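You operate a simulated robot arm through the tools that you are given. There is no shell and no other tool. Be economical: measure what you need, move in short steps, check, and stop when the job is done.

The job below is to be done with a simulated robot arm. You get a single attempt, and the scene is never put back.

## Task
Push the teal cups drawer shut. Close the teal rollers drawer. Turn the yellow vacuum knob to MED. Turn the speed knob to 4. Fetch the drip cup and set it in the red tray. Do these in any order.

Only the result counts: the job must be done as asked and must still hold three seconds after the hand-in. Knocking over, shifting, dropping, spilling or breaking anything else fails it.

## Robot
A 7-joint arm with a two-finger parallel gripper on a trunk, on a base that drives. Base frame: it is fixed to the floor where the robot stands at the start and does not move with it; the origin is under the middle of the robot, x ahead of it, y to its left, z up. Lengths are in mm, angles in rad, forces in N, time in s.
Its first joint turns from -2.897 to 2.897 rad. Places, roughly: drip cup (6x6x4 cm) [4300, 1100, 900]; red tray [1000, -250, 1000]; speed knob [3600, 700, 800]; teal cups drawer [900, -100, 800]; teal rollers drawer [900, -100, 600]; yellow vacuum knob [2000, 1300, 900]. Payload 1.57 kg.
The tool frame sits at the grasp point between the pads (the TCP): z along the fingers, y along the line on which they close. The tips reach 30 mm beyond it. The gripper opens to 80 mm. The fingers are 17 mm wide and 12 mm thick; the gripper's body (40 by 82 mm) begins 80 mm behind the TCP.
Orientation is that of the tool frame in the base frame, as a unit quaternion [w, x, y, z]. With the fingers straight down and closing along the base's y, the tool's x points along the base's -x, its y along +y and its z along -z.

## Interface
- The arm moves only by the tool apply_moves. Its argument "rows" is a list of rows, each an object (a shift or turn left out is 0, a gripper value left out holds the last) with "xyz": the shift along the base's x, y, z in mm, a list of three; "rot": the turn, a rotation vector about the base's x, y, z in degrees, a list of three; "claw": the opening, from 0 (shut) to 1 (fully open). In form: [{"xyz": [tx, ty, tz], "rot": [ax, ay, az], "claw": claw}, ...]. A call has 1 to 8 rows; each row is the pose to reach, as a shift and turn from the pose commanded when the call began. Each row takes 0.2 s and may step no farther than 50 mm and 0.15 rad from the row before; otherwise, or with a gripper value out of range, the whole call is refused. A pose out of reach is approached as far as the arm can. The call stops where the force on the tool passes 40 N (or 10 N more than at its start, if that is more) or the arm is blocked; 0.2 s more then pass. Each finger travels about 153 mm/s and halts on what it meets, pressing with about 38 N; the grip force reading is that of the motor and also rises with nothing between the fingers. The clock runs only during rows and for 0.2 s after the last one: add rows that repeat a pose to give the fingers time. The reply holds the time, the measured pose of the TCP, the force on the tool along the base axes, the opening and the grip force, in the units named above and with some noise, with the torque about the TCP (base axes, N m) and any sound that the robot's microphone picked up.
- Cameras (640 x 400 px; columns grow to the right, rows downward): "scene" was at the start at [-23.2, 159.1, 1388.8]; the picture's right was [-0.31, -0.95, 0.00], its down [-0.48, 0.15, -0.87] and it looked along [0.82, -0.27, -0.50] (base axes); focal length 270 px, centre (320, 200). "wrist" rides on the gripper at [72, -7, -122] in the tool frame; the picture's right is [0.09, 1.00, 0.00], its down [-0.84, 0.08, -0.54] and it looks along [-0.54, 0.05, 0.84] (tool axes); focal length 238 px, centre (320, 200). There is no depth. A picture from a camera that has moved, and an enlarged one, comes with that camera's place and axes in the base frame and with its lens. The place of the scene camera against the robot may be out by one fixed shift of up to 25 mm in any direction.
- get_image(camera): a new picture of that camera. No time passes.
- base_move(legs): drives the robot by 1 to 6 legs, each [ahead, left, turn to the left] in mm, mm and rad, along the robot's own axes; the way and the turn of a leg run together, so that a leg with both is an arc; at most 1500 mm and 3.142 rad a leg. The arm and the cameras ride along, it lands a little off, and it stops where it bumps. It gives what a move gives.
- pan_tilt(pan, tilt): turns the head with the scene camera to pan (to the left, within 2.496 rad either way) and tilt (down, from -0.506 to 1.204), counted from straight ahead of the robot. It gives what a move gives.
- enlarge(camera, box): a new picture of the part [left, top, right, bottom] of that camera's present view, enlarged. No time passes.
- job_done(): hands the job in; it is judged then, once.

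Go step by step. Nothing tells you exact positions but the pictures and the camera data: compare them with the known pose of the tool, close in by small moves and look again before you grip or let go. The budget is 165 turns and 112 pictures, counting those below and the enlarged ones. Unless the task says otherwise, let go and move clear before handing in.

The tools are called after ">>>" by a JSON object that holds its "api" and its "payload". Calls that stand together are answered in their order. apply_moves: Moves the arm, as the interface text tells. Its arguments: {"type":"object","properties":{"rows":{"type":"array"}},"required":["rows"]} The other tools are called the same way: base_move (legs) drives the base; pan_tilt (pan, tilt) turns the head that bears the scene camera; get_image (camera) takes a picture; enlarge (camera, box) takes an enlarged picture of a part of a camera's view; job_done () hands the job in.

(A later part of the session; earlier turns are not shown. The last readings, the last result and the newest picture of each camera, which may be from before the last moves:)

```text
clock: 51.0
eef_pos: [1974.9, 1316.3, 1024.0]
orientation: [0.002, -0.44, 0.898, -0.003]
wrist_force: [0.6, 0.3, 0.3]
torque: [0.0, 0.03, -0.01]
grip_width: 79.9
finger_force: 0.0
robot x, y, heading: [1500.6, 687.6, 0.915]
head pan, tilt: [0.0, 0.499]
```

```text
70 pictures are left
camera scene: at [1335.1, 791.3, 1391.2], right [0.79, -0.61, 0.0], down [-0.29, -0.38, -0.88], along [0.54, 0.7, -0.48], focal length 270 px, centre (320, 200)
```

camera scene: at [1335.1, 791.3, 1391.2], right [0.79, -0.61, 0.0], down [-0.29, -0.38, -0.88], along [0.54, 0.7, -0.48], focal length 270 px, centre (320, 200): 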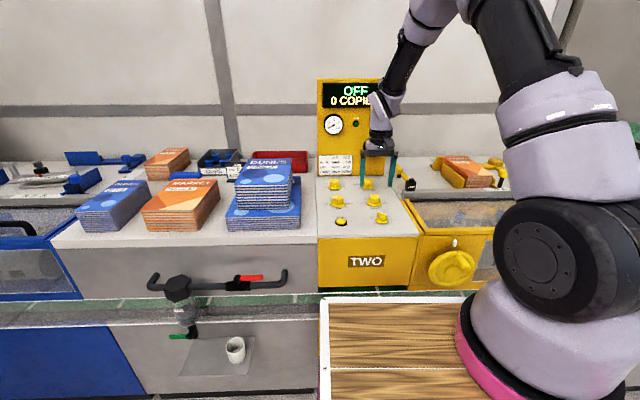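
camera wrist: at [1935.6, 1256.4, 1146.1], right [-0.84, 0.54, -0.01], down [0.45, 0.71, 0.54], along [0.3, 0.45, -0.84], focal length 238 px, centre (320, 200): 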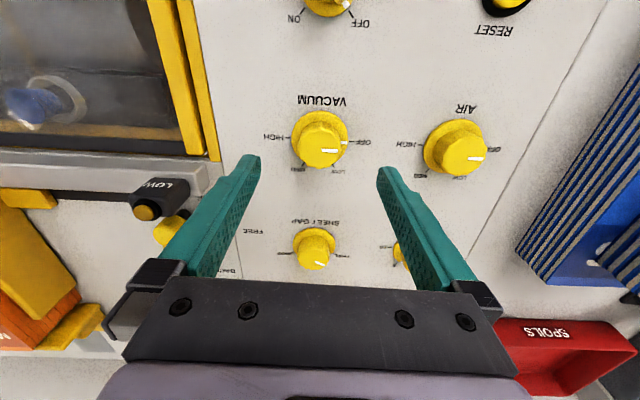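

The knob is now centred under the tool, with its top at z≈944. I'll pre-rotate the gripper +60° at this height, then descend.

>>> {"api": "apply_moves", "payload": {"rows": [{"rot": [0, 0, 8.5]}, {"rot": [0, 0, 17]}, {"rot": [0, 0, 25.5]}, {"rot": [0, 0, 34]}, {"rot": [0, 0, 42.5]}, {"rot": [0, 0, 51]}, {"rot": [0, 0, 59.5]}, {"rot": [0, 0, 60], "xyz": [0, 0, -20]}]}}

>>> {"api": "get_image", "payload": {"camera": "wrist"}}

```text
clock: 52.8
eef_pos: [1975.9, 1318.0, 1004.3]
orientation: [-0.002, 0.83, -0.557, 0.002]
wrist_force: [0.0, -0.5, 0.6]
torque: [0.04, 0.01, -0.01]
grip_width: 79.9
finger_force: 0.2
robot x, y, heading: [1497.6, 682.9, 0.915]
head pan, tilt: [0.0, 0.499]
```

```text
69 pictures are left
camera wrist: at [2007.6, 1253.3, 1127.0], right [-0.89, -0.46, -0.01], down [-0.39, 0.74, 0.54], along [-0.25, 0.48, -0.84], focal length 238 px, centre (320, 200)
```

wrist: 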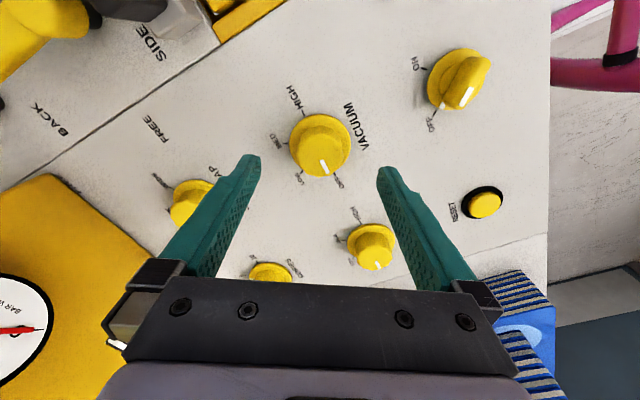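

>>> {"api": "apply_moves", "payload": {"rows": [{"claw": 0.75}, {"xyz": [0, 0, -15]}, {"xyz": [0, 0, -30]}, {"xyz": [0, 0, -42]}, {"xyz": [0, 0, -42]}]}}

>>> {"api": "get_image", "payload": {"camera": "wrist"}}

>>> {"api": "enlarge", "payload": {"camera": "scene", "box": [310, 130, 430, 230]}}

```text
clock: 54.0
eef_pos: [1976.6, 1318.7, 964.2]
orientation: [-0.004, 0.83, -0.558, 0.002]
wrist_force: [-0.3, 0.5, 0.1]
torque: [0.01, 0.0, -0.01]
grip_width: 59.7
finger_force: 0.1
robot x, y, heading: [1500.9, 690.3, 0.913]
head pan, tilt: [0.0, 0.499]
```

```text
68 pictures are left
camera wrist: at [2009.3, 1253.5, 1086.4], right [-0.89, -0.46, -0.01], down [-0.39, 0.74, 0.54], along [-0.25, 0.48, -0.84], focal length 238 px, centre (320, 200)
```

wrist: 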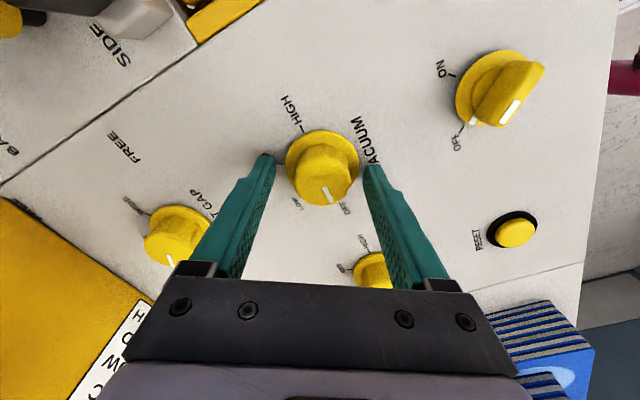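

```text
4.00 times, centred on (370, 180) of scene
camera zoom: at [1335.1, 791.3, 1391.2], right [0.79, -0.61, 0.0], down [-0.29, -0.38, -0.88], along [0.54, 0.7, -0.48], focal length 1082 px, centre (120, 280)
```

zoom: 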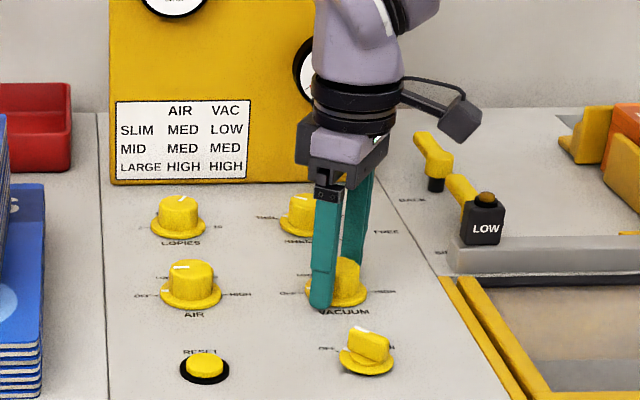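

The fingers straddle the knob. I'll lower 5 mm and close.

>>> {"api": "apply_moves", "payload": {"rows": [{"xyz": [0, 0, -5]}, {"xyz": [0, 0, -5], "claw": 0.3}, {"xyz": [0, 0, -5], "claw": 0.3}, {"xyz": [0, 0, -5], "claw": 0.3}]}}

>>> {"api": "get_image", "payload": {"camera": "wrist"}}

```text
clock: 55.0
eef_pos: [1976.1, 1317.8, 959.7]
orientation: [-0.003, 0.83, -0.558, 0.002]
wrist_force: [-9.8, -5.0, 22.5]
torque: [-1.04, 0.85, -0.25]
grip_width: 51.0
finger_force: 45.1
robot x, y, heading: [1500.1, 687.9, 0.918]
head pan, tilt: [0.0, 0.499]
```

```text
66 pictures are left
camera wrist: at [2007.9, 1253.1, 1082.3], right [-0.89, -0.46, -0.01], down [-0.39, 0.74, 0.54], along [-0.25, 0.48, -0.84], focal length 238 px, centre (320, 200)
```

wrist: 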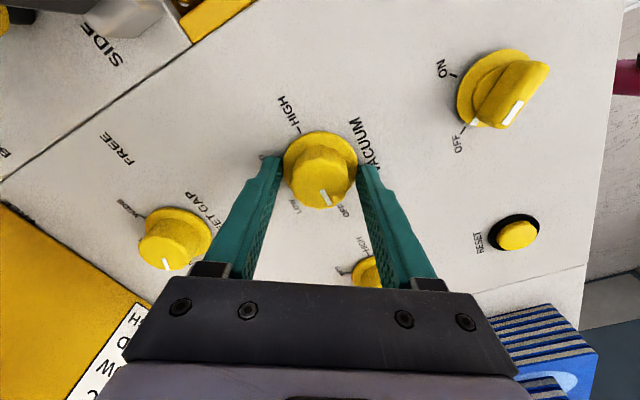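

At 51 mm width it caught the flange rim. I'll open, raise 10 mm and grip the knob body instead.

>>> {"api": "apply_moves", "payload": {"rows": [{"claw": 0.75}, {"claw": 0.75, "xyz": [0, 0, 9]}, {"xyz": [0, 0, 9], "claw": 0.3}, {"xyz": [0, 0, 9], "claw": 0.3}, {"xyz": [0, 0, 9], "claw": 0.3}]}}

>>> {"api": "get_image", "payload": {"camera": "wrist"}}

```text
clock: 56.2
eef_pos: [1975.6, 1316.9, 966.4]
orientation: [-0.001, 0.83, -0.558, 0.001]
wrist_force: [-6.4, -7.7, -13.1]
torque: [-0.32, 0.36, -0.27]
grip_width: 34.9
finger_force: 42.1
robot x, y, heading: [1500.0, 684.1, 0.914]
head pan, tilt: [0.0, 0.499]
```

```text
65 pictures are left
camera wrist: at [2008.6, 1252.8, 1088.7], right [-0.89, -0.46, 0.0], down [-0.39, 0.75, 0.54], along [-0.25, 0.48, -0.84], focal length 238 px, centre (320, 200)
```

wrist: 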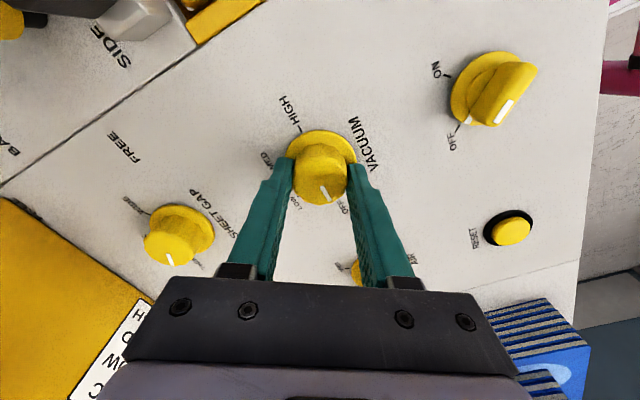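

The grip is on the knob body at 35 mm. I'll turn it -60° first and check.

>>> {"api": "apply_moves", "payload": {"rows": [{"rot": [0, 0, -8.5]}, {"rot": [0, 0, -17]}, {"rot": [0, 0, -25.5]}, {"rot": [0, 0, -34]}, {"rot": [0, 0, -42.5]}, {"rot": [0, 0, -51]}, {"rot": [0, 0, -59.5]}]}}

>>> {"api": "get_image", "payload": {"camera": "wrist"}}

```text
clock: 57.8
eef_pos: [1976.1, 1316.7, 967.0]
orientation: [0.001, -0.443, 0.896, -0.004]
wrist_force: [-14.8, -20.0, -9.8]
torque: [-0.18, 1.06, -0.01]
grip_width: 35.0
finger_force: 42.4
robot x, y, heading: [1497.6, 684.4, 0.917]
head pan, tilt: [0.0, 0.499]
```

```text
64 pictures are left
camera wrist: at [1936.9, 1256.5, 1088.8], right [-0.85, 0.53, -0.01], down [0.44, 0.71, 0.54], along [0.29, 0.45, -0.84], focal length 238 px, centre (320, 200)
```

wrist: 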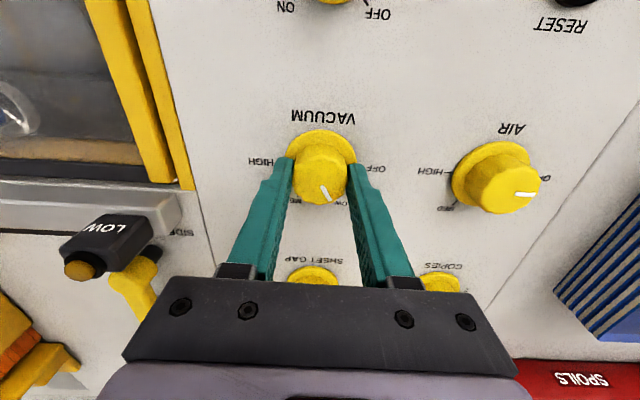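

It follows, now at LOW. Another -60° follows, easing the side load slightly.

>>> {"api": "apply_moves", "payload": {"rows": [{"xyz": [-1, -1.5, 0]}, {"xyz": [-1, -1.5, 0], "rot": [0, 0, -8.5]}, {"xyz": [-1, -1.5, 0], "rot": [0, 0, -17]}, {"xyz": [-1, -1.5, 0], "rot": [0, 0, -25.5]}, {"xyz": [-1, -1.5, 0], "rot": [0, 0, -34]}, {"xyz": [-1, -1.5, 0], "rot": [0, 0, -42.5]}, {"xyz": [-1, -1.5, 0], "rot": [0, 0, -51]}, {"xyz": [-1, -1.5, 0], "rot": [0, 0, -59.5]}]}}

>>> {"api": "enlarge", "payload": {"camera": "wrist", "box": [220, 90, 420, 230]}}

```text
clock: 59.6
eef_pos: [1977.4, 1316.1, 966.6]
orientation: [0.001, 0.059, 0.998, -0.003]
wrist_force: [-1.8, -9.1, -18.2]
torque: [0.41, -1.13, 0.01]
grip_width: 35.2
finger_force: 41.9
robot x, y, heading: [1502.8, 686.8, 0.916]
head pan, tilt: [0.0, 0.499]
```

```text
2.86 times, centred on (320, 160) of wrist
camera zoom: at [1904.0, 1319.6, 1088.8], right [0.03, 1.0, -0.01], down [0.84, -0.02, 0.54], along [0.54, -0.02, -0.84], focal length 681 px, centre (320, 314)
```

zoom: 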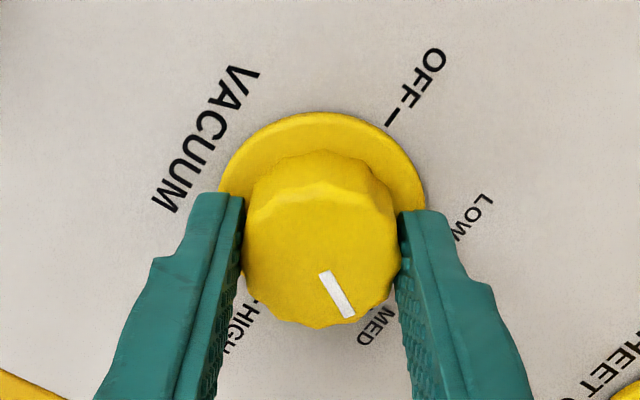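

It points at MED. I release, rise and verify.

>>> {"api": "apply_moves", "payload": {"rows": [{"claw": 0.75}, {"claw": 0.75}, {"xyz": [0, 0, 30]}, {"xyz": [0, 0, 70]}, {"xyz": [0, 0, 110]}]}}

>>> {"api": "enlarge", "payload": {"camera": "wrist", "box": [250, 70, 390, 190]}}

```text
clock: 60.8
eef_pos: [1974.9, 1317.2, 1079.2]
orientation: [-0.001, 0.06, 0.998, -0.004]
wrist_force: [0.9, -0.8, 0.6]
torque: [-0.01, 0.04, 0.0]
grip_width: 60.1
finger_force: 0.1
robot x, y, heading: [1500.9, 689.2, 0.921]
head pan, tilt: [0.0, 0.499]
```

```text
3.33 times, centred on (320, 130) of wrist
camera zoom: at [1902.7, 1319.6, 1201.0], right [0.03, 1.0, -0.01], down [0.84, -0.02, 0.54], along [0.54, -0.02, -0.84], focal length 794 px, centre (320, 433)
```

zoom: 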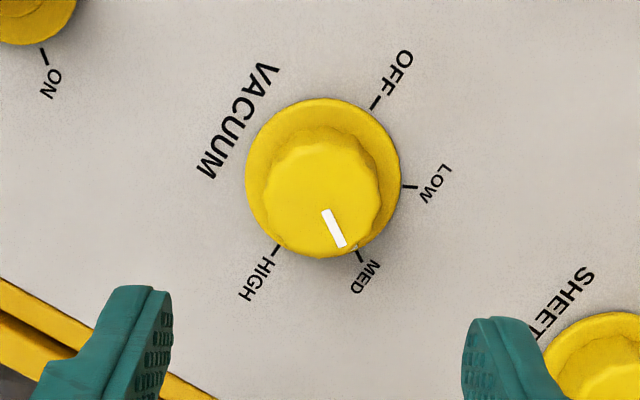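

MED is set cleanly. I raise the arm, undo the wrist turn, and look toward the speed knob at about [3600, 700, 800].

>>> {"api": "apply_moves", "payload": {"rows": [{"xyz": [-10, -12, 20], "rot": [0, 0, 8.5]}, {"xyz": [-20, -25, 40], "rot": [0, 0, 17]}, {"xyz": [-30, -38, 60], "rot": [0, 0, 25.5]}, {"xyz": [-45, -55, 80], "rot": [0, 0, 34]}, {"xyz": [-60, -75, 100], "rot": [0, 0, 42.5]}, {"xyz": [-75, -95, 120], "rot": [0, 0, 51]}, {"xyz": [-90, -115, 130], "rot": [0, 0, 59.5]}]}}

>>> {"api": "pan_tilt", "payload": {"pan": -0.9, "tilt": 0.35}}

>>> {"api": "get_image", "payload": {"camera": "scene"}}

```text
clock: 62.4
eef_pos: [1885.4, 1201.4, 1208.9]
orientation: [0.001, -0.446, 0.895, -0.004]
wrist_force: [0.4, 0.7, -0.8]
torque: [-0.05, 0.03, -0.04]
grip_width: 59.9
finger_force: 0.1
robot x, y, heading: [1503.2, 681.1, 0.917]
head pan, tilt: [0.0, 0.499]
```

```text
clock: 63.6
eef_pos: [1885.0, 1202.6, 1210.4]
orientation: [0.001, -0.444, 0.896, -0.003]
wrist_force: [0.2, 0.0, 0.1]
torque: [-0.01, -0.03, -0.01]
grip_width: 59.9
finger_force: 0.1
robot x, y, heading: [1501.0, 686.8, 0.911]
head pan, tilt: [-0.901, 0.351]
```

```text
61 pictures are left
camera scene: at [1372.7, 720.7, 1404.9], right [0.02, -1.0, 0.0], down [-0.34, -0.01, -0.94], along [0.94, 0.01, -0.34], focal length 270 px, centre (320, 200)
```

scene: 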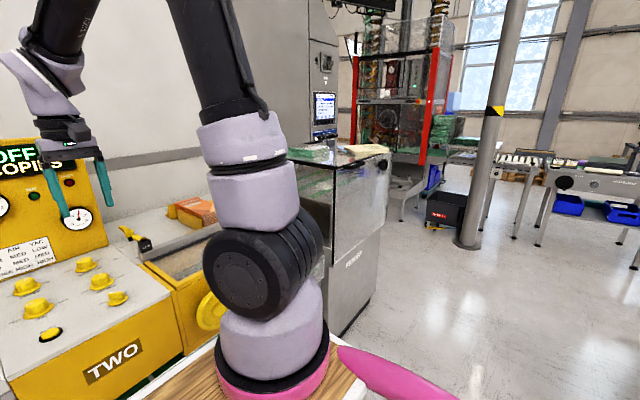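

The speed knob lies beyond the feeder's right end. I'll back off a little, move right past it and look again.

>>> {"api": "base_move", "payload": {"legs": [[-150, 0, 0], [0, -1100, 0]]}}

>>> {"api": "pan_tilt", "payload": {"pan": -0.6, "tilt": 0.3}}

>>> {"api": "get_image", "payload": {"camera": "scene"}}

```text
clock: 70.2
eef_pos: [2648.3, 430.4, 1209.7]
orientation: [0.002, -0.453, 0.892, -0.004]
wrist_force: [0.4, 0.3, -0.1]
torque: [0.07, 0.02, 0.04]
grip_width: 60.0
finger_force: 0.0
robot x, y, heading: [2273.2, -91.4, 0.933]
head pan, tilt: [-0.901, 0.351]
```

```text
clock: 71.0
eef_pos: [2648.1, 430.6, 1208.8]
orientation: [0.001, -0.453, 0.891, -0.003]
wrist_force: [0.0, -0.6, -0.2]
torque: [0.03, 0.0, -0.02]
grip_width: 59.8
finger_force: 0.0
robot x, y, heading: [2275.2, -95.4, 0.933]
head pan, tilt: [-0.6, 0.3]
```

```text
60 pictures are left
camera scene: at [2140.2, -33.3, 1409.6], right [0.33, -0.94, 0.0], down [-0.28, -0.1, -0.96], along [0.9, 0.31, -0.3], focal length 270 px, centre (320, 200)
```

scene: 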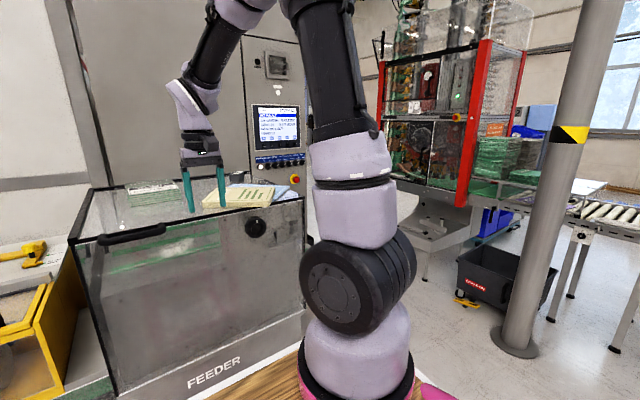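

>>> {"api": "base_move", "payload": {"legs": [[0, -800, 0]]}}

>>> {"api": "pan_tilt", "payload": {"pan": 0.05, "tilt": 0.3}}

>>> {"api": "get_image", "payload": {"camera": "scene"}}

```text
clock: 75.3
eef_pos: [3285.9, -30.0, 1209.0]
orientation: [0.002, -0.462, 0.887, -0.004]
wrist_force: [-0.3, 0.7, -0.2]
torque: [0.02, 0.01, 0.04]
grip_width: 60.2
finger_force: 0.0
robot x, y, heading: [2925.1, -561.3, 0.95]
head pan, tilt: [-0.6, 0.3]
```

```text
clock: 76.3
eef_pos: [3285.9, -29.5, 1210.3]
orientation: [0.001, -0.463, 0.887, -0.004]
wrist_force: [-0.2, 0.1, -0.3]
torque: [0.02, 0.03, -0.01]
grip_width: 60.0
finger_force: 0.0
robot x, y, heading: [2922.1, -561.1, 0.952]
head pan, tilt: [0.051, 0.3]
```

```text
59 pictures are left
camera scene: at [2750.3, -458.3, 1409.6], right [0.84, -0.54, 0.0], down [-0.16, -0.25, -0.96], along [0.51, 0.81, -0.3], focal length 270 px, centre (320, 200)
```

scene: 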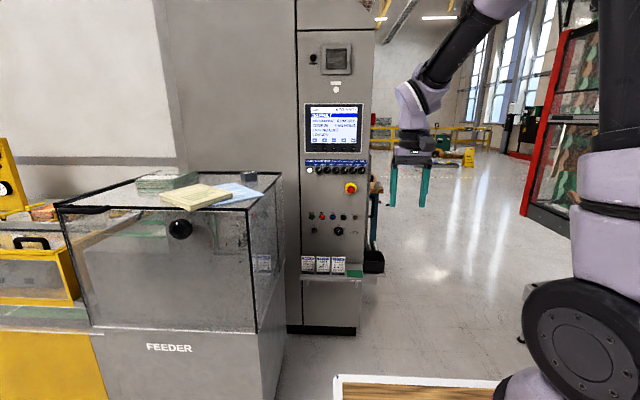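

>>> {"api": "enlarge", "payload": {"camera": "scene", "box": [290, 200, 380, 260]}}

>>> {"api": "pan_tilt", "payload": {"pan": -0.35, "tilt": 0.3}}

>>> {"api": "get_image", "payload": {"camera": "scene"}}

```text
6.67 times, centred on (335, 230) of scene
camera zoom: at [2750.3, -458.3, 1409.6], right [0.84, -0.54, 0.0], down [-0.16, -0.25, -0.96], along [0.51, 0.81, -0.3], focal length 1803 px, centre (220, 0)
```

zoom: 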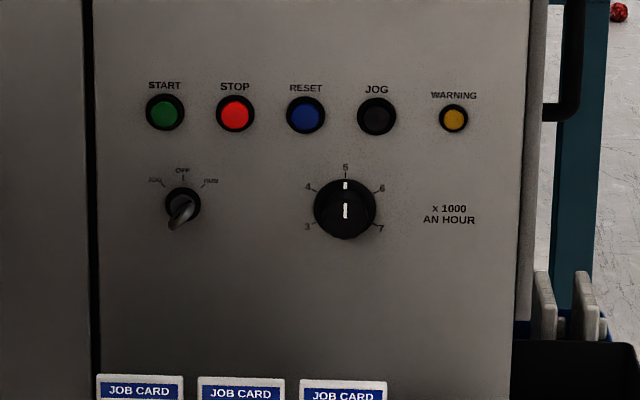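

```text
clock: 77.2
eef_pos: [3286.3, -29.6, 1210.3]
orientation: [0.002, -0.463, 0.887, -0.003]
wrist_force: [0.1, 0.0, -0.2]
torque: [-0.02, -0.02, 0.01]
grip_width: 59.8
finger_force: 0.1
robot x, y, heading: [2924.1, -563.9, 0.954]
head pan, tilt: [-0.351, 0.3]
```

```text
57 pictures are left
camera scene: at [2777.1, -484.0, 1409.6], right [0.57, -0.82, 0.0], down [-0.24, -0.17, -0.96], along [0.78, 0.54, -0.3], focal length 270 px, centre (320, 200)
```

scene: 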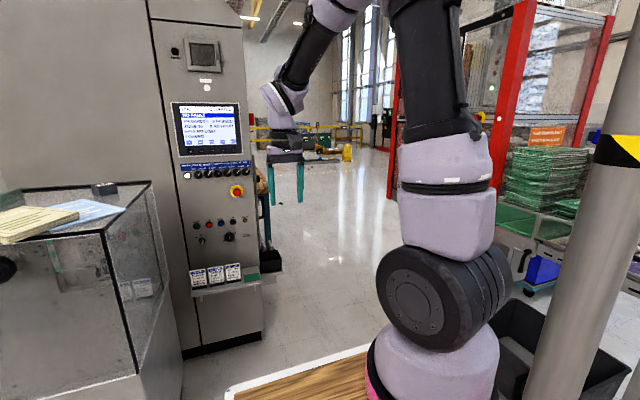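

The speed knob is on the vertical console panel, at 5 now, with 4 about 60° counter-clockwise. I'll drive ahead to bring it within reach.

>>> {"api": "base_move", "payload": {"legs": [[450, 0, 0]]}}

>>> {"api": "pan_tilt", "payload": {"pan": 0.0, "tilt": 0.6}}

>>> {"api": "get_image", "payload": {"camera": "scene"}}

>>> {"api": "get_image", "payload": {"camera": "wrist"}}

```text
clock: 79.9
eef_pos: [3547.1, 332.2, 1209.8]
orientation: [0.002, -0.46, 0.888, -0.004]
wrist_force: [-0.7, 0.5, -0.2]
torque: [-0.02, 0.0, 0.03]
grip_width: 59.8
finger_force: 0.1
robot x, y, heading: [3179.0, -199.7, 0.951]
head pan, tilt: [-0.351, 0.3]
```

```text
clock: 80.7
eef_pos: [3547.0, 331.6, 1209.9]
orientation: [0.001, -0.461, 0.888, -0.003]
wrist_force: [-0.5, 0.4, -0.3]
torque: [0.01, 0.02, -0.01]
grip_width: 60.2
finger_force: 0.0
robot x, y, heading: [3178.3, -203.4, 0.952]
head pan, tilt: [0.0, 0.6]
```

```text
56 pictures are left
camera scene: at [3010.2, -100.2, 1382.2], right [0.81, -0.58, 0.0], down [-0.33, -0.46, -0.83], along [0.48, 0.67, -0.56], focal length 270 px, centre (320, 200)
```

scene: 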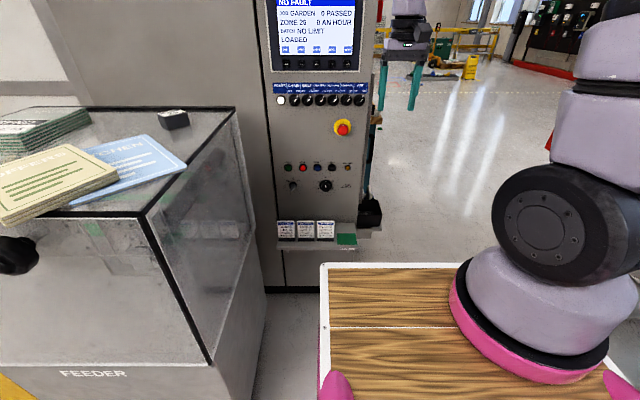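

```text
55 pictures are left
camera wrist: at [3510.2, 269.6, 1331.9], right [-0.87, 0.5, -0.01], down [0.42, 0.73, 0.54], along [0.28, 0.47, -0.84], focal length 238 px, centre (320, 200)
```

wrist: 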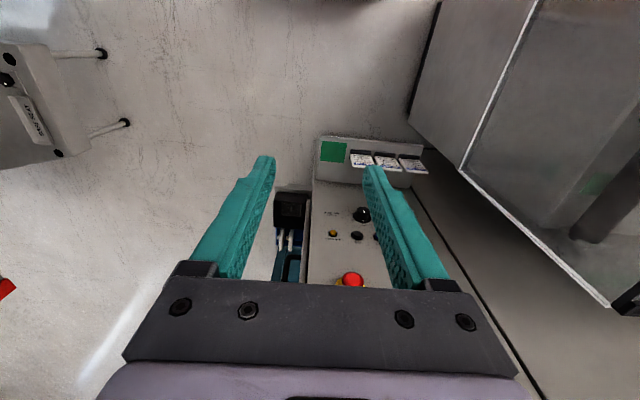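

The knob is at about [3623, 718, 750]. Before driving nearer I'll tilt the tool to horizontal, pointing at the panel, while there is open space.

>>> {"api": "apply_moves", "payload": {"rows": [{"xyz": [0, 0, -35], "rot": [6.84, -4.87, 0]}, {"xyz": [0, 0, -70], "rot": [13.68, -9.74, 0]}, {"xyz": [0, 0, -105], "rot": [20.5, -14.6, 0]}, {"xyz": [0, 0, -140], "rot": [27.4, -19.5, 0]}, {"xyz": [0, 0, -175], "rot": [34.2, -24.4, 0]}, {"xyz": [0, 0, -210], "rot": [41, -29.2, 0]}, {"xyz": [0, 0, -245], "rot": [47.9, -34.1, 0]}, {"xyz": [0, 0, -280], "rot": [54.7, -39, 0]}]}}

>>> {"api": "get_image", "payload": {"camera": "scene"}}

```text
clock: 82.5
eef_pos: [3551.8, 347.4, 919.5]
orientation: [0.493, -0.382, 0.741, 0.25]
wrist_force: [-0.3, 0.2, -0.5]
torque: [-0.02, 0.01, 0.0]
grip_width: 59.8
finger_force: 0.0
out of reach, approached as far as the arm can: row 5, 6, 7, 8
robot x, y, heading: [3180.0, -198.1, 0.951]
head pan, tilt: [0.0, 0.6]
```

```text
54 pictures are left
camera scene: at [3010.2, -100.2, 1382.1], right [0.81, -0.58, 0.0], down [-0.33, -0.46, -0.83], along [0.48, 0.67, -0.56], focal length 270 px, centre (320, 200)
```

scene: 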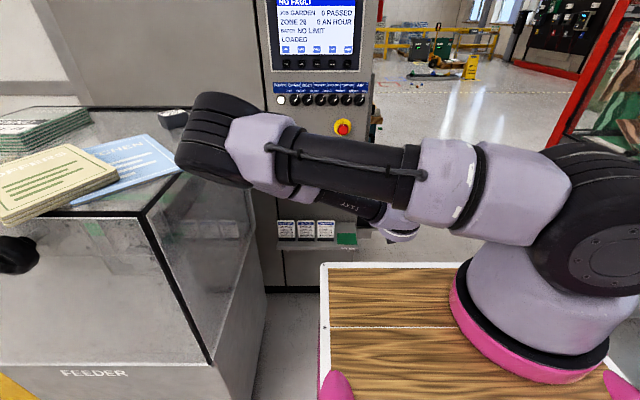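

The elbow swings left because the arm is folded. Extending the tool forward should straighten it, and the knob is in reach from here, so I'll finish the tilt while extending.

>>> {"api": "apply_moves", "payload": {"rows": [{"xyz": [20, 28, -10], "rot": [4, -2.9, 0]}, {"xyz": [40, 56, -25], "rot": [9, -6.4, 0]}, {"xyz": [60, 84, -40], "rot": [14, -10, 0]}, {"xyz": [80, 112, -55], "rot": [18.4, -13.1, 0]}, {"xyz": [80, 112, -70], "rot": [18.4, -13.1, 0]}]}}

>>> {"api": "get_image", "payload": {"camera": "scene"}}

>>> {"api": "get_image", "payload": {"camera": "wrist"}}

```text
clock: 83.7
eef_pos: [3629.6, 458.6, 847.6]
orientation: [0.63, -0.323, 0.63, 0.32]
wrist_force: [-0.2, 0.5, -0.5]
torque: [-0.03, 0.01, 0.0]
grip_width: 60.0
finger_force: 0.2
robot x, y, heading: [3177.9, -200.4, 0.953]
head pan, tilt: [0.0, 0.6]
```

```text
53 pictures are left
camera scene: at [3010.0, -100.1, 1382.1], right [0.81, -0.58, 0.0], down [-0.33, -0.46, -0.83], along [0.48, 0.67, -0.56], focal length 270 px, centre (320, 200)
```

scene: 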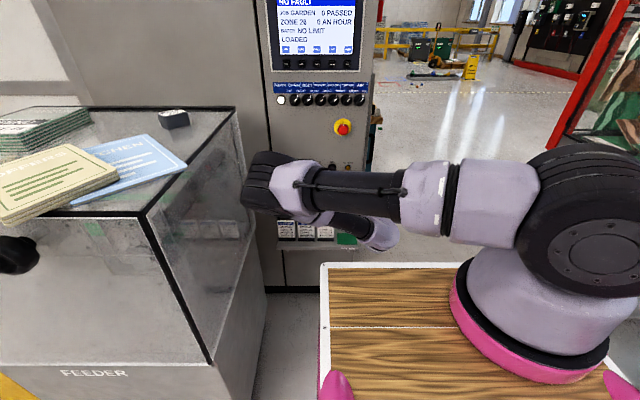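

```text
52 pictures are left
camera wrist: at [3563.7, 355.3, 775.5], right [-0.81, 0.58, -0.1], down [-0.38, -0.39, 0.84], along [0.45, 0.71, 0.54], focal length 238 px, centre (320, 200)
```

wrist: 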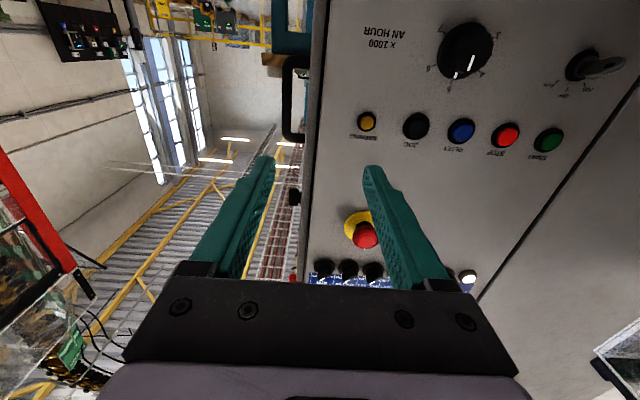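

The tool is horizontal and the knob sits about 205 mm ahead, 158 mm left and 88 mm below it. I'll shift in line while rolling the gripper 60° counter-clockwise, staying clear of the panel.

>>> {"api": "apply_moves", "payload": {"rows": [{"xyz": [-18, 13, -12], "rot": [-4.93, -6.8, 0]}, {"xyz": [-37, 26, -25], "rot": [-9.86, -13.6, 0]}, {"xyz": [-55, 39, -38], "rot": [-14.8, -20.4, 0]}, {"xyz": [-74, 52, -50], "rot": [-19.7, -27.2, 0]}, {"xyz": [-92, 66, -63], "rot": [-24.6, -34, 0]}, {"xyz": [-110, 79, -75], "rot": [-29.6, -40.8, 0]}, {"xyz": [-129, 92, -88], "rot": [-35.2, -48.6, 0]}]}}

>>> {"api": "get_image", "payload": {"camera": "scene"}}

>>> {"api": "get_image", "payload": {"camera": "wrist"}}

```text
refused: row 7 steps farther than a row can; nothing moved
```

```text
51 pictures are left
camera scene: at [3010.0, -100.1, 1382.1], right [0.81, -0.58, 0.0], down [-0.33, -0.46, -0.83], along [0.48, 0.67, -0.56], focal length 270 px, centre (320, 200)
```

scene: 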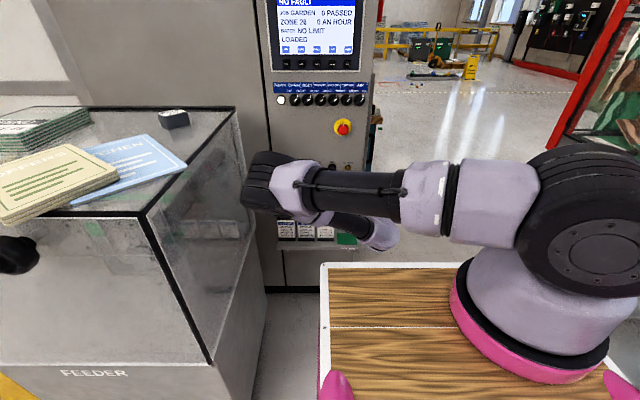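

```text
50 pictures are left
camera wrist: at [3563.7, 355.3, 775.5], right [-0.81, 0.58, -0.1], down [-0.38, -0.39, 0.84], along [0.45, 0.71, 0.54], focal length 238 px, centre (320, 200)
```

wrist: 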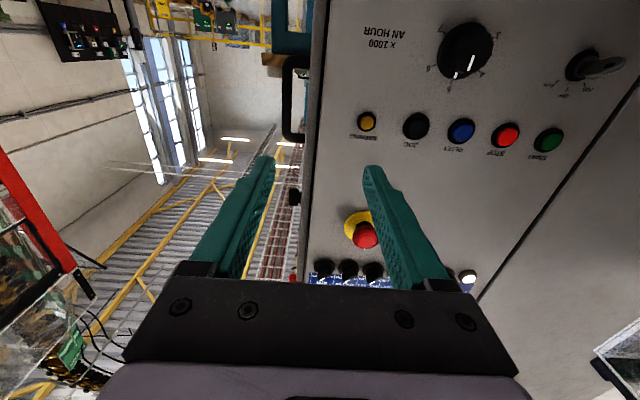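

A row was slightly too big. I'll also extend forward first, so the elbow pulls in from the feeder before I go left.

>>> {"api": "apply_moves", "payload": {"rows": [{"xyz": [20, 28, -15], "rot": [-4.8, -6.6, 0]}, {"xyz": [38, 54, -30], "rot": [-9.6, -13.2, 0]}, {"xyz": [54, 76, -50], "rot": [-14.4, -19.8, 0]}, {"xyz": [37, 87, -64], "rot": [-19.2, -26.4, 0]}, {"xyz": [20, 99, -78], "rot": [-24, -33, 0]}]}}

>>> {"api": "get_image", "payload": {"camera": "scene"}}

```text
clock: 84.9
eef_pos: [3649.7, 560.2, 769.2]
orientation: [0.701, -0.523, 0.479, 0.078]
wrist_force: [-0.3, 0.8, 0.7]
torque: [0.05, -0.04, 0.0]
grip_width: 60.0
finger_force: 0.0
robot x, y, heading: [3179.9, -199.6, 0.954]
head pan, tilt: [0.0, 0.6]
```

```text
49 pictures are left
camera scene: at [3010.2, -100.1, 1382.1], right [0.81, -0.58, 0.0], down [-0.33, -0.46, -0.83], along [0.48, 0.67, -0.56], focal length 270 px, centre (320, 200)
```

scene: 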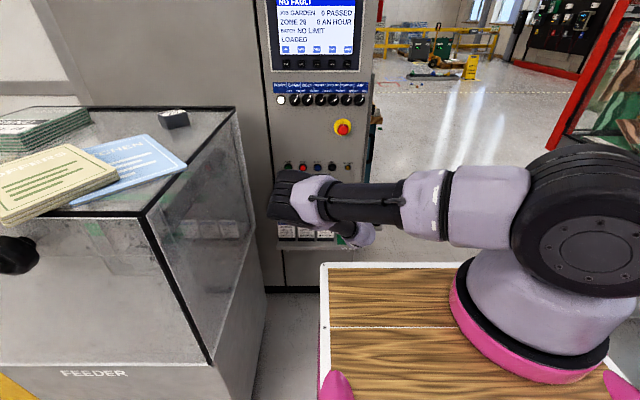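

>>> {"api": "apply_moves", "payload": {"rows": [{"xyz": [-4, 33, -2], "rot": [-4.8, -6.6, 0]}, {"xyz": [-28, 50, -5], "rot": [-9.6, -13.2, 0]}, {"xyz": [-48, 64, -8], "rot": [-11.2, -15.4, 0]}]}}

>>> {"api": "get_image", "payload": {"camera": "scene"}}

>>> {"api": "get_image", "payload": {"camera": "wrist"}}

```text
clock: 85.7
eef_pos: [3602.1, 623.1, 765.1]
orientation: [0.704, -0.595, 0.386, -0.039]
wrist_force: [0.2, 0.2, 0.2]
torque: [-0.01, 0.05, 0.03]
grip_width: 59.9
finger_force: 0.0
robot x, y, heading: [3181.0, -194.5, 0.95]
head pan, tilt: [0.0, 0.6]
```

```text
48 pictures are left
camera scene: at [3010.2, -100.0, 1382.1], right [0.81, -0.58, 0.0], down [-0.33, -0.46, -0.83], along [0.48, 0.67, -0.56], focal length 270 px, centre (320, 200)
```

scene: 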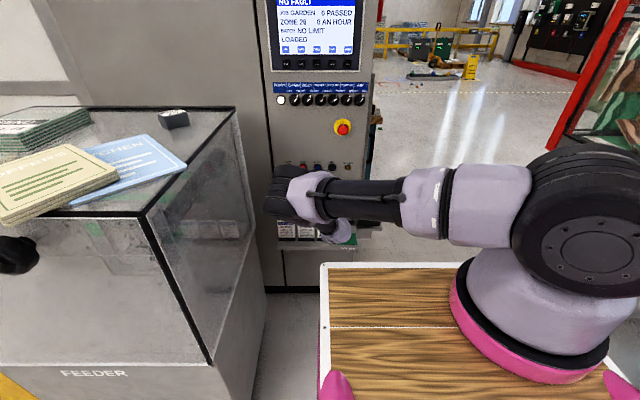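

```text
47 pictures are left
camera wrist: at [3582.8, 485.9, 734.7], right [-0.34, 0.24, -0.91], down [-0.94, 0.01, 0.35], along [0.1, 0.97, 0.22], focal length 238 px, centre (320, 200)
```

wrist: 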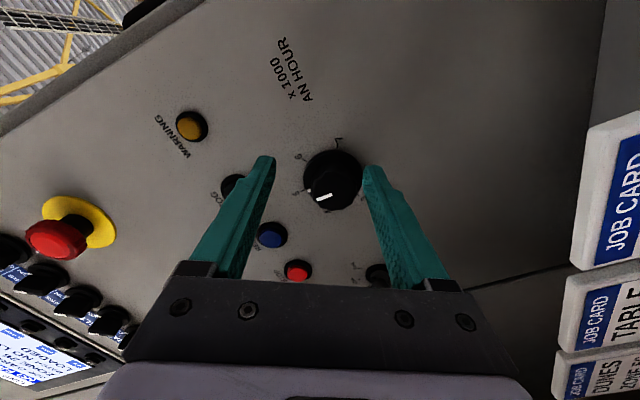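

The elbow is clear. The knob axis is about 36 mm left of the tool axis; I'll align and open fully, then look.

>>> {"api": "apply_moves", "payload": {"rows": [{"xyz": [-15, 11, 1], "claw": 1}, {"xyz": [-29, 21, 3]}, {"xyz": [-29, 21, 3]}]}}

>>> {"api": "enlarge", "payload": {"camera": "wrist", "box": [220, 90, 420, 220]}}

```text
clock: 86.5
eef_pos: [3572.9, 643.7, 766.2]
orientation: [0.704, -0.594, 0.386, -0.038]
wrist_force: [0.8, 0.1, 0.2]
torque: [-0.02, -0.01, -0.01]
grip_width: 80.2
finger_force: 0.1
robot x, y, heading: [3179.8, -200.0, 0.95]
head pan, tilt: [0.0, 0.6]
```

```text
3.08 times, centred on (320, 155) of wrist
camera zoom: at [3554.4, 506.9, 737.7], right [-0.34, 0.24, -0.91], down [-0.94, 0.01, 0.35], along [0.1, 0.97, 0.22], focal length 733 px, centre (320, 338)
```

zoom: 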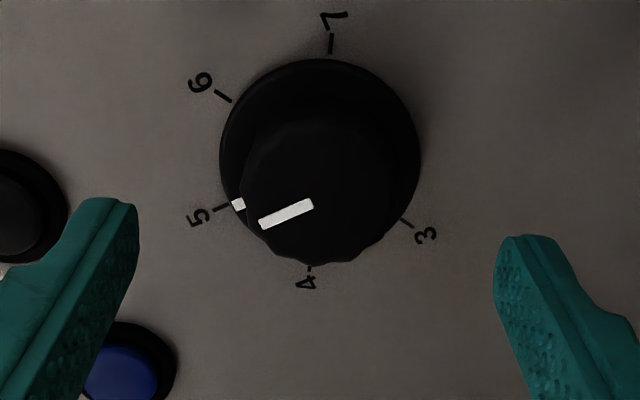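

The axes coincide within about 2 mm, the knob body is ~44 mm and the ticks are ~60° apart. I advance 48 mm so the tips straddle the body, and close.

>>> {"api": "apply_moves", "payload": {"rows": [{"xyz": [10, 13.5, 0]}, {"xyz": [20, 27, 0]}, {"xyz": [28, 38.5, 0]}, {"xyz": [28, 38.5, 0], "claw": 0.4}, {"xyz": [28, 38.5, 0], "claw": 0.4}, {"xyz": [28, 38.5, 0], "claw": 0.4}]}}

>>> {"api": "get_image", "payload": {"camera": "wrist"}}

```text
clock: 87.4
eef_pos: [3597.6, 677.2, 765.4]
orientation: [0.704, -0.595, 0.386, -0.039]
wrist_force: [-11.2, -23.8, 9.8]
torque: [0.36, -0.5, 0.23]
grip_width: 55.7
finger_force: 13.6
robot x, y, heading: [3178.9, -196.7, 0.951]
head pan, tilt: [0.0, 0.6]
stopped in row 4: the force on the tool passed its limit at 58 N (the readings are from after the stop); the commanded pose is now the measured one
```

```text
45 pictures are left
camera wrist: at [3578.6, 540.7, 736.9], right [-0.34, 0.24, -0.91], down [-0.94, 0.01, 0.35], along [0.1, 0.97, 0.22], focal length 238 px, centre (320, 200)
```

wrist: 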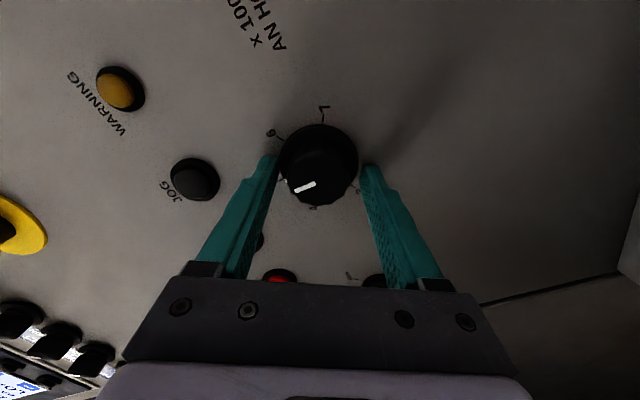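

The tips closed on the flange rim. I'll open, back off 10 mm and close on the body.

>>> {"api": "apply_moves", "payload": {"rows": [{"claw": 0.85}, {"xyz": [-6.5, -8.9, 0], "claw": 0.85}, {"xyz": [-6.5, -8.9, 0], "claw": 0.4}, {"xyz": [-6.5, -8.9, 0], "claw": 0.4}, {"xyz": [-6.5, -8.9, 0], "claw": 0.4}]}}

>>> {"api": "get_image", "payload": {"camera": "wrist"}}

```text
clock: 88.6
eef_pos: [3593.1, 671.0, 766.0]
orientation: [0.704, -0.595, 0.386, -0.038]
wrist_force: [5.9, 0.6, 8.3]
torque: [0.04, -0.09, -0.07]
grip_width: 39.9
finger_force: 4.3
robot x, y, heading: [3177.5, -200.4, 0.948]
head pan, tilt: [0.0, 0.6]
```

```text
44 pictures are left
camera wrist: at [3573.5, 532.9, 736.8], right [-0.34, 0.24, -0.91], down [-0.94, 0.01, 0.35], along [0.1, 0.97, 0.22], focal length 238 px, centre (320, 200)
```

wrist: 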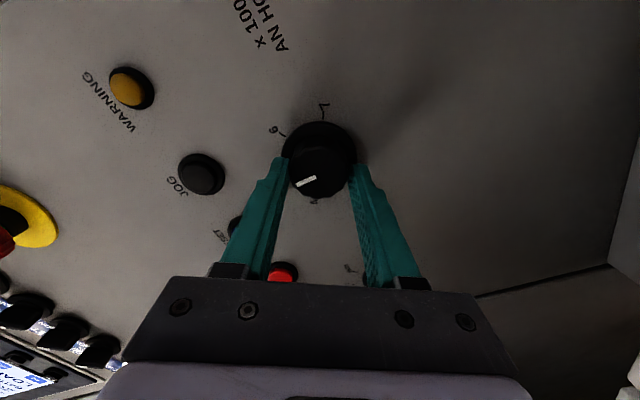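

>>> {"api": "apply_moves", "payload": {"rows": [{"claw": 0.25}, {"rot": [-5, -6.85, 0]}, {"rot": [-10, -13.7, 0]}, {"rot": [-15, -20.55, 0]}, {"rot": [-20, -27.4, 0]}, {"rot": [-25, -34.2, 0]}, {"rot": [-30, -41.1, 0]}, {"rot": [-35, -47.9, 0]}]}}

>>> {"api": "enlarge", "payload": {"camera": "wrist", "box": [240, 90, 400, 220]}}

```text
clock: 90.4
eef_pos: [3592.9, 669.9, 762.6]
orientation: [-0.59, 0.709, -0.043, 0.384]
wrist_force: [14.0, 8.2, -11.5]
torque: [0.52, -0.29, -0.1]
grip_width: 37.4
finger_force: 43.7
robot x, y, heading: [3181.9, -199.7, 0.95]
head pan, tilt: [0.0, 0.6]
```

```text
3.08 times, centred on (320, 155) of wrist
camera zoom: at [3567.7, 536.7, 805.5], right [0.46, -0.34, -0.82], down [-0.88, -0.03, -0.48], along [0.14, 0.94, -0.32], focal length 733 px, centre (320, 338)
```

zoom: 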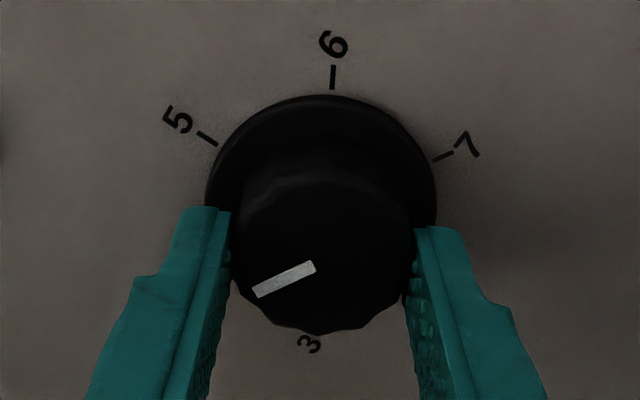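

Turned about 59°. I release, retreat straight back and verify the pointer.

>>> {"api": "apply_moves", "payload": {"rows": [{"claw": 0.8}, {"claw": 0.8}, {"xyz": [-15, -20, 0]}, {"xyz": [-35, -48, 0]}]}}

>>> {"api": "enlarge", "payload": {"camera": "wrist", "box": [240, 90, 400, 220]}}

```text
clock: 91.4
eef_pos: [3557.3, 623.4, 764.8]
orientation: [-0.592, 0.707, -0.043, 0.384]
wrist_force: [-0.1, -0.5, 0.2]
torque: [-0.01, 0.01, 0.05]
grip_width: 64.0
finger_force: 0.0
robot x, y, heading: [3180.4, -197.4, 0.956]
head pan, tilt: [0.0, 0.6]
```

```text
3.08 times, centred on (320, 155) of wrist
camera zoom: at [3532.7, 489.5, 806.6], right [0.46, -0.34, -0.82], down [-0.88, -0.03, -0.48], along [0.14, 0.94, -0.31], focal length 733 px, centre (320, 338)
```

zoom: 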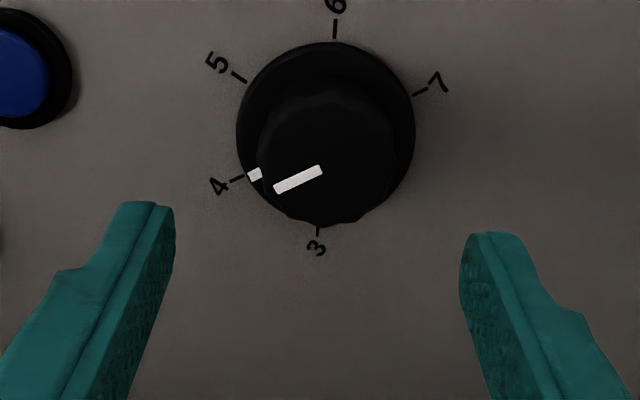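

The pointer is on 4. I unwind the roll while moving right, away from the console and feeder.

>>> {"api": "apply_moves", "payload": {"rows": [{"xyz": [0, -20, 5], "rot": [4.9, 6.7, 0]}, {"xyz": [17, -32, 10], "rot": [9.8, 13.4, 0]}, {"xyz": [34, -44, 20], "rot": [14.7, 20.1, 0]}, {"xyz": [51, -56, 30], "rot": [19.6, 26.8, 0]}, {"xyz": [68, -68, 40], "rot": [24.5, 33.5, 0]}, {"xyz": [85, -80, 50], "rot": [29.4, 40.2, 0]}, {"xyz": [102, -92, 60], "rot": [34.3, 46.9, 0]}, {"xyz": [119, -104, 70], "rot": [39.2, 53.6, 0]}]}}

>>> {"api": "apply_moves", "payload": {"rows": [{"xyz": [0, 0, 30], "rot": [4.9, 6.7, 0]}, {"xyz": [0, 0, 60], "rot": [9.8, 13.4, 0]}, {"xyz": [0, 0, 90], "rot": [14.7, 20.1, 0]}, {"xyz": [0, 0, 120], "rot": [19.6, 26.8, 0]}, {"xyz": [0, 0, 150], "rot": [24.5, 33.5, 0]}, {"xyz": [0, 0, 180], "rot": [29.8, 40.8, 0]}]}}

>>> {"api": "get_image", "payload": {"camera": "scene"}}

```text
clock: 93.2
eef_pos: [3675.1, 518.0, 835.1]
orientation: [0.705, -0.57, 0.422, 0.007]
wrist_force: [0.7, -0.1, -0.5]
torque: [-0.01, 0.02, 0.0]
grip_width: 63.9
finger_force: 0.1
robot x, y, heading: [3181.6, -199.9, 0.947]
head pan, tilt: [0.0, 0.6]
```

```text
refused: row 6 steps farther than a row can; nothing moved
```

```text
41 pictures are left
camera scene: at [3009.7, -100.4, 1382.1], right [0.81, -0.58, 0.0], down [-0.33, -0.46, -0.83], along [0.48, 0.67, -0.56], focal length 270 px, centre (320, 200)
```

scene: 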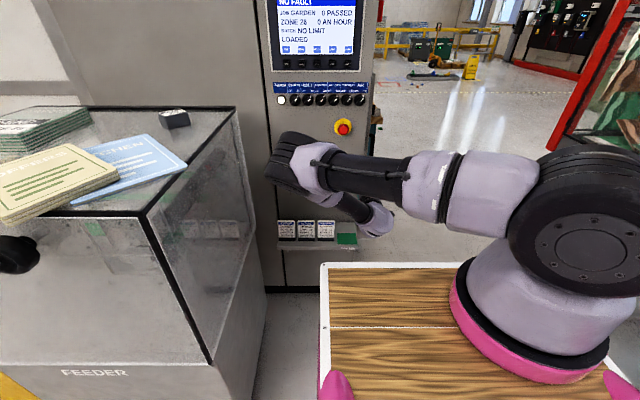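

>>> {"api": "apply_moves", "payload": {"rows": [{"xyz": [0, 0, 35], "rot": [4.9, 6.7, 0]}, {"xyz": [0, 0, 70], "rot": [9.8, 13.4, 0]}, {"xyz": [0, 0, 105], "rot": [14.7, 20.1, 0]}, {"xyz": [0, 0, 140], "rot": [19.6, 26.8, 0]}, {"xyz": [0, 0, 175], "rot": [24.5, 33.5, 0]}, {"xyz": [0, 0, 210], "rot": [29.4, 40.2, 0]}, {"xyz": [0, 0, 255], "rot": [30.4, 41.6, 0]}]}}

```text
clock: 94.8
eef_pos: [3673.8, 517.2, 1093.8]
orientation: [0.632, -0.331, 0.626, 0.314]
wrist_force: [0.0, 0.6, 0.0]
torque: [0.03, -0.01, -0.04]
grip_width: 64.1
finger_force: 0.0
robot x, y, heading: [3177.7, -195.8, 0.954]
head pan, tilt: [0.0, 0.6]
```

>>> {"api": "apply_moves", "payload": {"rows": [{"xyz": [-8, -10, 20], "rot": [-6.84, 4.87, 0]}, {"xyz": [-16, -20, 40], "rot": [-13.68, 9.74, 0]}, {"xyz": [-24, -30, 60], "rot": [-20.5, 14.6, 0]}, {"xyz": [-32, -40, 80], "rot": [-27.3, 19.5, 0]}, {"xyz": [-40, -50, 100], "rot": [-34.1, 24.3, 0]}, {"xyz": [-48, -60, 120], "rot": [-40.9, 29.2, 0]}, {"xyz": [-56, -75, 130], "rot": [-47.7, 34, 0]}, {"xyz": [-64, -90, 130], "rot": [-54.5, 38.9, 0]}]}}

>>> {"api": "apply_moves", "payload": {"rows": [{"xyz": [-10, -14, 0], "rot": [-6.84, 4.87, 0]}, {"xyz": [-20, -28, 0], "rot": [-13.68, 9.74, 0]}, {"xyz": [-32, -45, 0], "rot": [-17.9, 12.7, 0]}]}}

>>> {"api": "pan_tilt", "payload": {"pan": -0.25, "tilt": 0.25}}

>>> {"api": "get_image", "payload": {"camera": "scene"}}

```text
clock: 96.6
eef_pos: [3611.8, 426.4, 1221.2]
orientation: [0.179, -0.46, 0.866, 0.086]
wrist_force: [0.2, 0.6, -0.5]
torque: [-0.02, -0.01, -0.05]
grip_width: 63.7
finger_force: 0.0
robot x, y, heading: [3179.7, -198.4, 0.953]
head pan, tilt: [0.0, 0.6]
```

```text
clock: 97.4
eef_pos: [3580.1, 383.8, 1218.9]
orientation: [0.008, -0.469, 0.883, 0.0]
wrist_force: [-0.1, 1.4, -0.3]
torque: [-0.02, 0.01, 0.01]
grip_width: 64.0
finger_force: 0.0
robot x, y, heading: [3178.4, -198.1, 0.955]
head pan, tilt: [0.0, 0.6]
```

```text
clock: 98.2
eef_pos: [3580.6, 384.1, 1220.2]
orientation: [0.008, -0.469, 0.883, 0.001]
wrist_force: [-0.1, -0.3, 0.0]
torque: [0.02, -0.04, 0.0]
grip_width: 63.9
finger_force: 0.1
robot x, y, heading: [3182.1, -197.9, 0.951]
head pan, tilt: [-0.25, 0.25]
```

```text
40 pictures are left
camera scene: at [3029.9, -112.0, 1414.2], right [0.65, -0.76, 0.0], down [-0.19, -0.16, -0.97], along [0.74, 0.63, -0.25], focal length 270 px, centre (320, 200)
```

scene: 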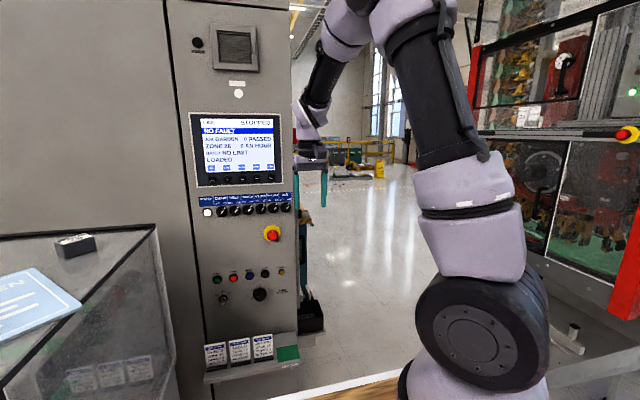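

>>> {"api": "pan_tilt", "payload": {"pan": -1.0, "tilt": 0.5}}

>>> {"api": "get_image", "payload": {"camera": "scene"}}

>>> {"api": "get_image", "payload": {"camera": "wrist"}}

```text
clock: 99.3
eef_pos: [3581.4, 383.2, 1219.8]
orientation: [0.008, -0.47, 0.883, 0.001]
wrist_force: [-0.1, -0.5, -0.6]
torque: [0.03, 0.0, 0.0]
grip_width: 63.9
finger_force: 0.0
robot x, y, heading: [3181.2, -198.8, 0.948]
head pan, tilt: [-1.0, 0.499]
```

```text
39 pictures are left
camera scene: at [3049.5, -176.7, 1391.2], right [-0.05, -1.0, 0.0], down [-0.48, 0.02, -0.88], along [0.88, -0.04, -0.48], focal length 270 px, centre (320, 200)
```

scene: 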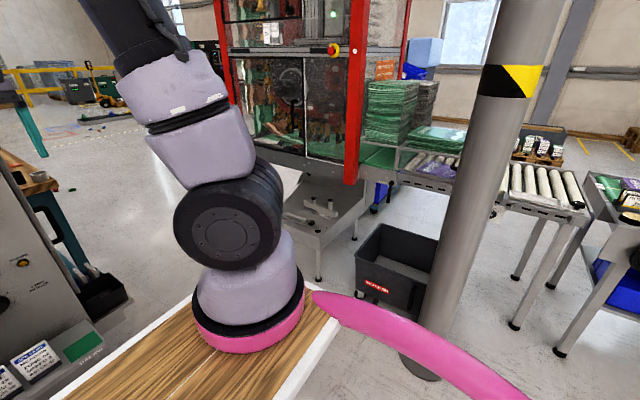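

```text
38 pictures are left
camera wrist: at [3544.6, 319.7, 1340.7], right [-0.88, 0.48, -0.01], down [0.4, 0.73, 0.56], along [0.27, 0.48, -0.83], focal length 238 px, centre (320, 200)
```

wrist: 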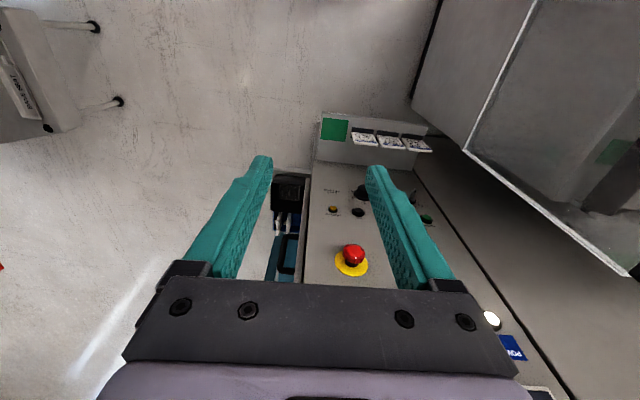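

A wooden-topped bench with teal legs stands beyond the console and should hold the drip cup. I sidestep right, move ahead, and look.

>>> {"api": "base_move", "payload": {"legs": [[0, -380, 0], [500, 0, 0]]}}

>>> {"api": "pan_tilt", "payload": {"pan": 0.1, "tilt": 0.45}}

>>> {"api": "get_image", "payload": {"camera": "scene"}}

```text
clock: 104.2
eef_pos: [4169.1, 568.5, 1220.1]
orientation: [0.009, -0.474, 0.88, 0.0]
wrist_force: [0.3, -0.8, 0.3]
torque: [0.02, 0.04, 0.01]
grip_width: 63.9
finger_force: 0.1
robot x, y, heading: [3778.9, -14.5, 0.959]
head pan, tilt: [-1.0, 0.499]
```

```text
clock: 105.5
eef_pos: [4168.5, 568.4, 1220.3]
orientation: [0.008, -0.475, 0.88, 0.0]
wrist_force: [0.5, 0.4, 0.3]
torque: [-0.02, -0.02, -0.04]
grip_width: 64.0
finger_force: 0.1
robot x, y, heading: [3775.9, -22.0, 0.962]
head pan, tilt: [0.099, 0.45]
```

```text
37 pictures are left
camera scene: at [3597.5, 87.3, 1395.7], right [0.87, -0.49, 0.0], down [-0.21, -0.38, -0.9], along [0.44, 0.79, -0.44], focal length 270 px, centre (320, 200)
```

scene: 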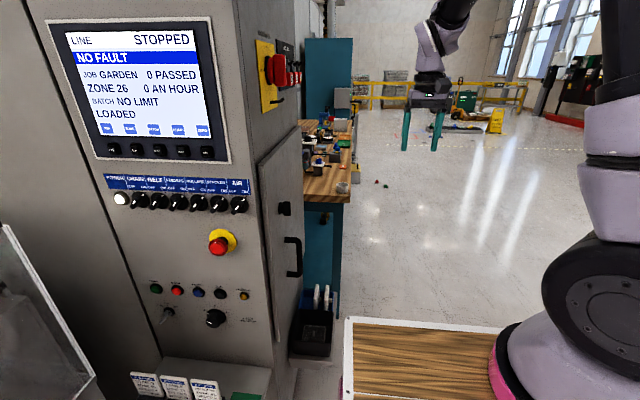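

>>> {"api": "enlarge", "payload": {"camera": "scene", "box": [290, 90, 370, 220]}}

```text
3.08 times, centred on (330, 155) of scene
camera zoom: at [3597.5, 87.3, 1395.7], right [0.87, -0.49, 0.0], down [-0.21, -0.38, -0.9], along [0.44, 0.79, -0.44], focal length 832 px, centre (289, 338)
```

zoom: 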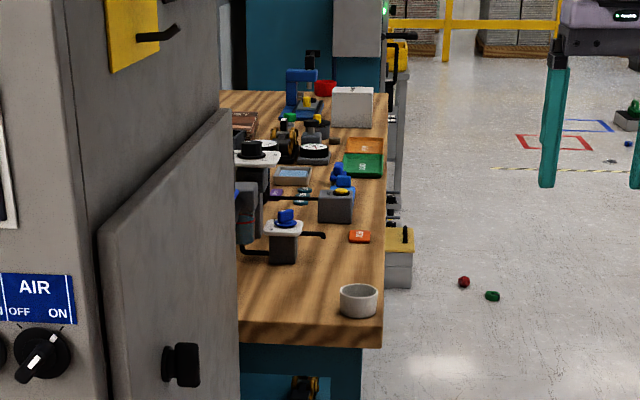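

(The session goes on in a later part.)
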